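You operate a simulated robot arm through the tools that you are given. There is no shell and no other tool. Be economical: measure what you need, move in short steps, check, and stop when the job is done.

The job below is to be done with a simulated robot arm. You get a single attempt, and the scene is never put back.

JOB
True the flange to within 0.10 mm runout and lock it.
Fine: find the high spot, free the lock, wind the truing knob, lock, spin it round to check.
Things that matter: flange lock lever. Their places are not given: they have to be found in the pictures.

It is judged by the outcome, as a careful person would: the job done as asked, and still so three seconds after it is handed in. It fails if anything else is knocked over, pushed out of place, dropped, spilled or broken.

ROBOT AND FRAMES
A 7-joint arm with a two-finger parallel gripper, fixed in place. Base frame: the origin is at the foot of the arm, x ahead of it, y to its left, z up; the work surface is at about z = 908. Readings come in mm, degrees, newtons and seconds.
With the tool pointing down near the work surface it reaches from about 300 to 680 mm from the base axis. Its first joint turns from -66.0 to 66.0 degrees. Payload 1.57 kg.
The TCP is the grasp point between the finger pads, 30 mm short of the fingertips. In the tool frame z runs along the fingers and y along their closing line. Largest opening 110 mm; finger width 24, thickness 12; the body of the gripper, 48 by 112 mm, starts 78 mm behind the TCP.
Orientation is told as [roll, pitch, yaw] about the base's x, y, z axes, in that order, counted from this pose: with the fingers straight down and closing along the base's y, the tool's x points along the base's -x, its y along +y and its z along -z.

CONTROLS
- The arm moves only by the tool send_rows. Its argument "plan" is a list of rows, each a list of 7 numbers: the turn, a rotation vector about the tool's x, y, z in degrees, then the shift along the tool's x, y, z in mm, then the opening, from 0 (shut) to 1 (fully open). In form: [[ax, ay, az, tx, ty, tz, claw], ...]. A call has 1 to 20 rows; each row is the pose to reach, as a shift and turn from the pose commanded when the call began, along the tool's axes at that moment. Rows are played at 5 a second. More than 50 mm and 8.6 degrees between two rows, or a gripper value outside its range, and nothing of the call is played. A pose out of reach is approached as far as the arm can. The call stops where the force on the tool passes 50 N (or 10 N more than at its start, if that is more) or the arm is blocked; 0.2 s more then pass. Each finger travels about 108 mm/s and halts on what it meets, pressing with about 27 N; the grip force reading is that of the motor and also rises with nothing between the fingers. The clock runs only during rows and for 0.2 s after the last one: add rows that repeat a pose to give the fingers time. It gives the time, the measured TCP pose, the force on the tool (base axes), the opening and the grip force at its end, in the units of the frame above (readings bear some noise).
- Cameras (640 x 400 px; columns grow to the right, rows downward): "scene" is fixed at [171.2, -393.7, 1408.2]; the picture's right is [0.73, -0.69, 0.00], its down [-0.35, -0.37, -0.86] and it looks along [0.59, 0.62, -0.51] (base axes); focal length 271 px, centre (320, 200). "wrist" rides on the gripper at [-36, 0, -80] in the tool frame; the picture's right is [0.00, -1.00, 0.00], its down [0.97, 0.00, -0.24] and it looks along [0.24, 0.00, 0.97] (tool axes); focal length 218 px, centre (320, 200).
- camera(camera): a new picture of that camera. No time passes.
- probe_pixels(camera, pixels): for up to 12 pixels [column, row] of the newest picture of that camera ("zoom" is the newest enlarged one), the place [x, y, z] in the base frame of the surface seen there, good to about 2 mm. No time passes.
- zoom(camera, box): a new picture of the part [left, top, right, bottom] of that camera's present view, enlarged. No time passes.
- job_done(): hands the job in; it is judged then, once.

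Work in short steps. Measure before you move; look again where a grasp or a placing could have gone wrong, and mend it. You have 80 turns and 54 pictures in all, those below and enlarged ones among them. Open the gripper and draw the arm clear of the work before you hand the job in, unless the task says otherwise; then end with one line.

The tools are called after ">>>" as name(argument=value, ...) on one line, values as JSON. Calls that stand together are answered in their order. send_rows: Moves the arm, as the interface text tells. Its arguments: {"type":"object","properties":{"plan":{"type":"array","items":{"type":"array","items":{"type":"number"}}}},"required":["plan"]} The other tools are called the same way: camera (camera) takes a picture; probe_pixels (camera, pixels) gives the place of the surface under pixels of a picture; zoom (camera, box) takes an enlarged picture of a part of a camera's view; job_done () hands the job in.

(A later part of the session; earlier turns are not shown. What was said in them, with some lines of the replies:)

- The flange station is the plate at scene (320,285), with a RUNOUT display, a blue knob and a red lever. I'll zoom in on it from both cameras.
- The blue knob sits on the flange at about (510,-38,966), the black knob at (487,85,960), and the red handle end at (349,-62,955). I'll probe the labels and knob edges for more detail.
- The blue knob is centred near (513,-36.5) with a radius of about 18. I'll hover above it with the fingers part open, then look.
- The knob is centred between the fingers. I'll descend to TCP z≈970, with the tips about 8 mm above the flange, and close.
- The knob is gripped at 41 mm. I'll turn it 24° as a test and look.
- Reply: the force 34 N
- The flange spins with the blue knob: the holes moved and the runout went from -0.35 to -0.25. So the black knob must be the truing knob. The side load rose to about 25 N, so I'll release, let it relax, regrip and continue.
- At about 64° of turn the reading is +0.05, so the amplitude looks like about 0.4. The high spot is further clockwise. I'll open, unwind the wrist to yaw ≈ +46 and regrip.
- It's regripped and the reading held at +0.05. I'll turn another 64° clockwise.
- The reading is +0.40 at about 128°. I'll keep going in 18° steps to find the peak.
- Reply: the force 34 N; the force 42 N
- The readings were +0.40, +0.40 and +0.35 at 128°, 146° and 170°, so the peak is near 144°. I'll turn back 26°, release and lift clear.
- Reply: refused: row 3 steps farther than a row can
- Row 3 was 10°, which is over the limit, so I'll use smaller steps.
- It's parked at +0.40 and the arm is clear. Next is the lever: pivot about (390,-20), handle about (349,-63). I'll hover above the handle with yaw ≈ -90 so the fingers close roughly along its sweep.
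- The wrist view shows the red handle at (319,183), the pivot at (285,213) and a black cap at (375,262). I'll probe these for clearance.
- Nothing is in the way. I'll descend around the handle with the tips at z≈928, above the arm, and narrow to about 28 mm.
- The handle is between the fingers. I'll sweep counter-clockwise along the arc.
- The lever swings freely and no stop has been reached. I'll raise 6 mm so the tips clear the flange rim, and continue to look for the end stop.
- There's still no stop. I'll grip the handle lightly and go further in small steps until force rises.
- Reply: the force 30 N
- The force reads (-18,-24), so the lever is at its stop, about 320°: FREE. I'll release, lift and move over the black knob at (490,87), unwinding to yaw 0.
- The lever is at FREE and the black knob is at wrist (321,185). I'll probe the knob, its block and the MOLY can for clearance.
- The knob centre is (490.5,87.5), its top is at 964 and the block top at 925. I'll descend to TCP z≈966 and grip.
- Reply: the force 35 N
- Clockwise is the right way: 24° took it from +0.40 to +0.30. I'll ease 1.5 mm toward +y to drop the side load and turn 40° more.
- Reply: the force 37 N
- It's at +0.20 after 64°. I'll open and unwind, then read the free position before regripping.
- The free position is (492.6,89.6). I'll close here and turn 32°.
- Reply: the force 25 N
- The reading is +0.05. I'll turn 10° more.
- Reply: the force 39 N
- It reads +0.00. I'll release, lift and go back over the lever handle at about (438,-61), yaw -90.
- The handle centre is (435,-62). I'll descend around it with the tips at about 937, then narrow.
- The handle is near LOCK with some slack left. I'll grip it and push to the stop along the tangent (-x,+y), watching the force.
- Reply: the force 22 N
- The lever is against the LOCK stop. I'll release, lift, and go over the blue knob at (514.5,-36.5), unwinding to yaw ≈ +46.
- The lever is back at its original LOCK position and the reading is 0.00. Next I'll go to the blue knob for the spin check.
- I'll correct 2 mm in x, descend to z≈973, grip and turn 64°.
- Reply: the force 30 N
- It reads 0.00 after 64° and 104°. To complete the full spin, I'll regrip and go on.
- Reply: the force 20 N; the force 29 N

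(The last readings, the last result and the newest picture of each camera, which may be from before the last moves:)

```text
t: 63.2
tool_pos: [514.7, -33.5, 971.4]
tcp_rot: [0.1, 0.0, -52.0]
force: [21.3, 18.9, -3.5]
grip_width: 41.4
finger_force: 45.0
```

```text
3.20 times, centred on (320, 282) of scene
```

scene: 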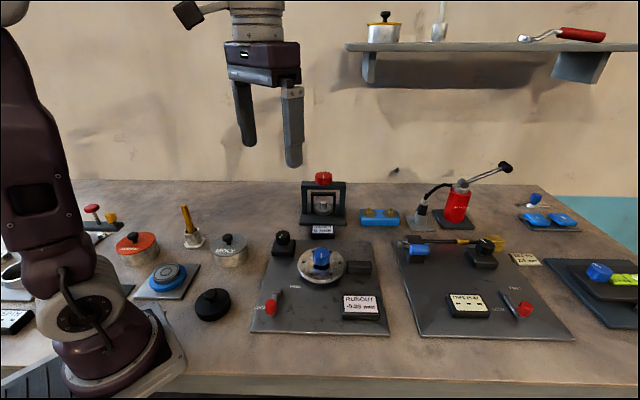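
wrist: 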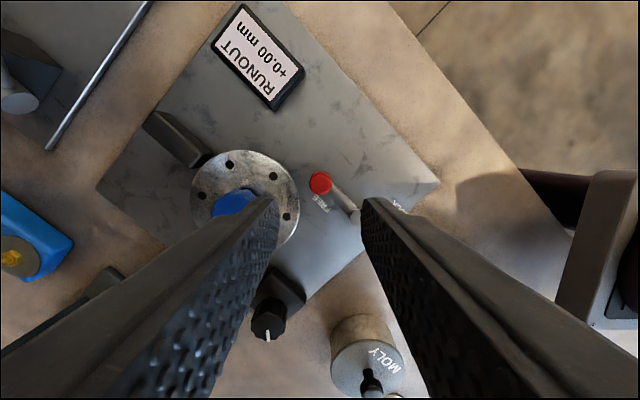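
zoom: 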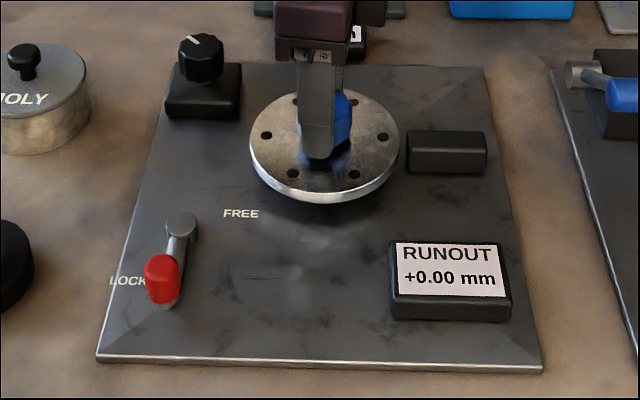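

It's at 208° of spin and still 0.00. I'll do another cycle.

>>> send_rows(plan=[[0, 0, 0, 0, 0, 0, 0.58], [0, 0, 0, 0, 0, 0, 0.58], [0, 0, -8, 0, 0, 0, 0.58], [0, 0, -16, 0, 0, 0, 0.58], [0, 0, -24, 0, 0, 0, 0.58], [0, 0, -32, 0, 0, 0, 0.58], [0, 0, -40, 0, 0, 0, 0.58], [0, 0, -48, 0, 0, 0, 0.58], [0, 0, -56, 0, 0, 0, 0.58], [0, 0, -64, 0, 0, 0, 0.58], [0, 0, -72, 0, 0, 0, 0.58], [0, 0, -80, 0, 0, 0, 0.58], [0, 0, -88, 0, 0, 0, 0.58], [0, 0, -96, 0, 0, 0, 0.58], [0, 0, -104, 0, 0, 0, 0.58], [0, 0, -104, 0, 0, 0, 0.58], [0, 0, -104, 0, 0, 0, 0.35], [0, 0, -104, 0, 0, 0, 0.25], [0, 0, -104, 0, 0, 0, 0.25]])

>>> send_rows(plan=[[0, 0, 8, 0, 0, 0, 0.25], [0, 0, 16, 0, 0, 0, 0.25], [0, 0, 24, 0, 0, 0, 0.25], [0, 0, 32, 0, 0, 0, 0.25], [0, 0, 40, 0, 0, 0, 0.25], [0, 0, 48, 0, 0, 0, 0.25], [0, 0, 56, 0, 0, 0, 0.25], [0, 0, 64, 0, 0, 0, 0.25], [0, 0, 72, 0, 0, 0, 0.25], [0, 0, 72, 0, 0, 0, 0.25]])

>>> zoom(camera="scene", box=[240, 220, 400, 345])

>>> send_rows(plan=[[0, 0, 8, 0, 0, 0, 0.25], [0, 0, 16, 0, 0, 0, 0.25], [0, 0, 24, 0, 0, 0, 0.25], [0, 0, 32, 0, 0, 0, 0.25], [0, 0, 32, 0, 0, 0, 0.25]])

>>> zoom(camera="scene", box=[240, 220, 400, 345])

```text
t: 67.2
tool_pos: [515.6, -36.6, 971.6]
tcp_rot: [-0.1, 0.1, 52.0]
force: [12.5, -9.2, -3.5]
grip_width: 41.2
finger_force: 44.8
```

```text
t: 69.4
tool_pos: [514.0, -33.8, 970.3]
tcp_rot: [0.0, 0.1, -20.0]
force: [-0.5, 5.9, 1.3]
grip_width: 41.6
finger_force: 44.5
```

```text
3.20 times, centred on (320, 282) of scene
```

zoom: 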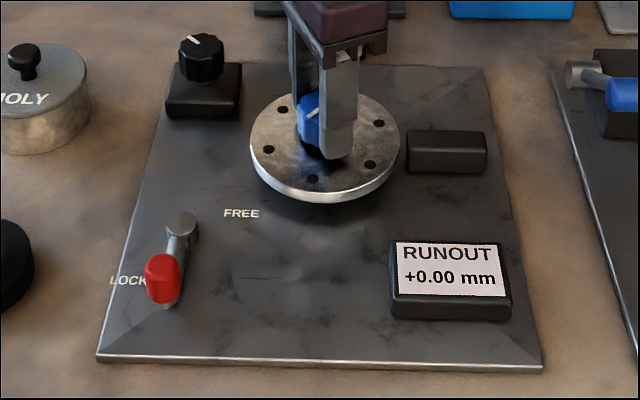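

```text
t: 70.6
tool_pos: [514.9, -33.6, 969.7]
tcp_rot: [0.2, 0.0, -52.1]
force: [14.5, 20.8, -1.5]
grip_width: 41.3
finger_force: 44.8
```

```text
3.20 times, centred on (320, 282) of scene
```

zoom: 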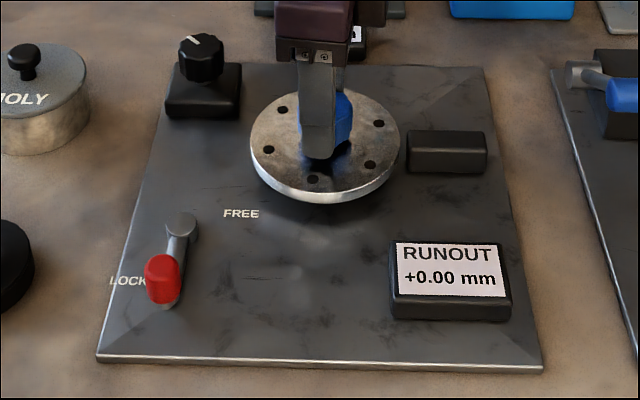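

It still reads 0.00, but the holes look the same before and after the last 32°, so the grip may have slipped. I'll release, lift and look at the knob mark.

>>> send_rows(plan=[[0, 0, 0, 0, 0, 0, 0.58], [0, 0, 0, 0, 0, 0, 0.58], [0, 0, 0, 0, 0, -40, 0.58], [0, 0, 0, 0, 0, -85, 0.58], [0, 0, 0, 0, 0, -130, 0.58], [0, 0, 0, 0, 0, -130, 0.58]])

>>> zoom(camera="scene", box=[240, 220, 400, 345])

```text
t: 72.0
tool_pos: [511.7, -35.3, 1099.6]
tcp_rot: [0.1, 0.0, -51.9]
force: [0.1, 0.6, -0.6]
grip_width: 63.8
finger_force: 0.1
```

```text
3.20 times, centred on (320, 282) of scene
```

zoom: 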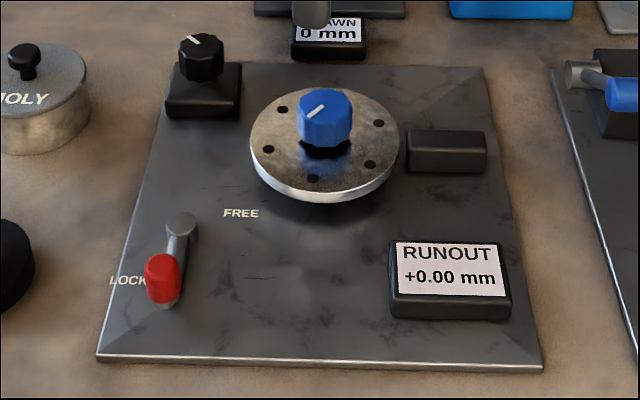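

The readings are 0.00 at well-separated angles (0°, 64°, about 104° and beyond), and the lever is at LOCK. I'll raise the arm further and take a last overall look.

>>> send_rows(plan=[[0, 0, 0, 0, 0, -40, 0.8], [0, 0, 0, 0, 0, -80, 1], [0, 0, 0, 0, 0, -120, 1], [0, 0, 0, 0, 0, -120, 1]])

>>> camera(camera="scene")

```text
t: 73.0
tool_pos: [512.9, -33.5, 1220.9]
tcp_rot: [-0.1, 0.1, -51.9]
force: [0.1, -0.5, -0.4]
grip_width: 110.1
finger_force: 0.0
```

```text
19 pictures are left
```

scene: 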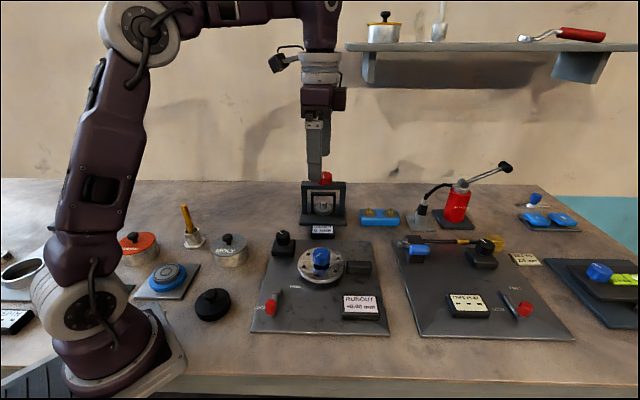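

Everything is in place, the arm is clear, the lever is locked and the runout reads 0.00. I'm handing it in.

>>> job_done()

```text
The job is handed in.
```

The flange is trued from about ±0.40 mm to a displayed runout of 0.00 mm and locked; it read 0.00 at every point checked as I spun it round, though the grip seemed to slip on the last turn, so I can't confirm a complete revolution.
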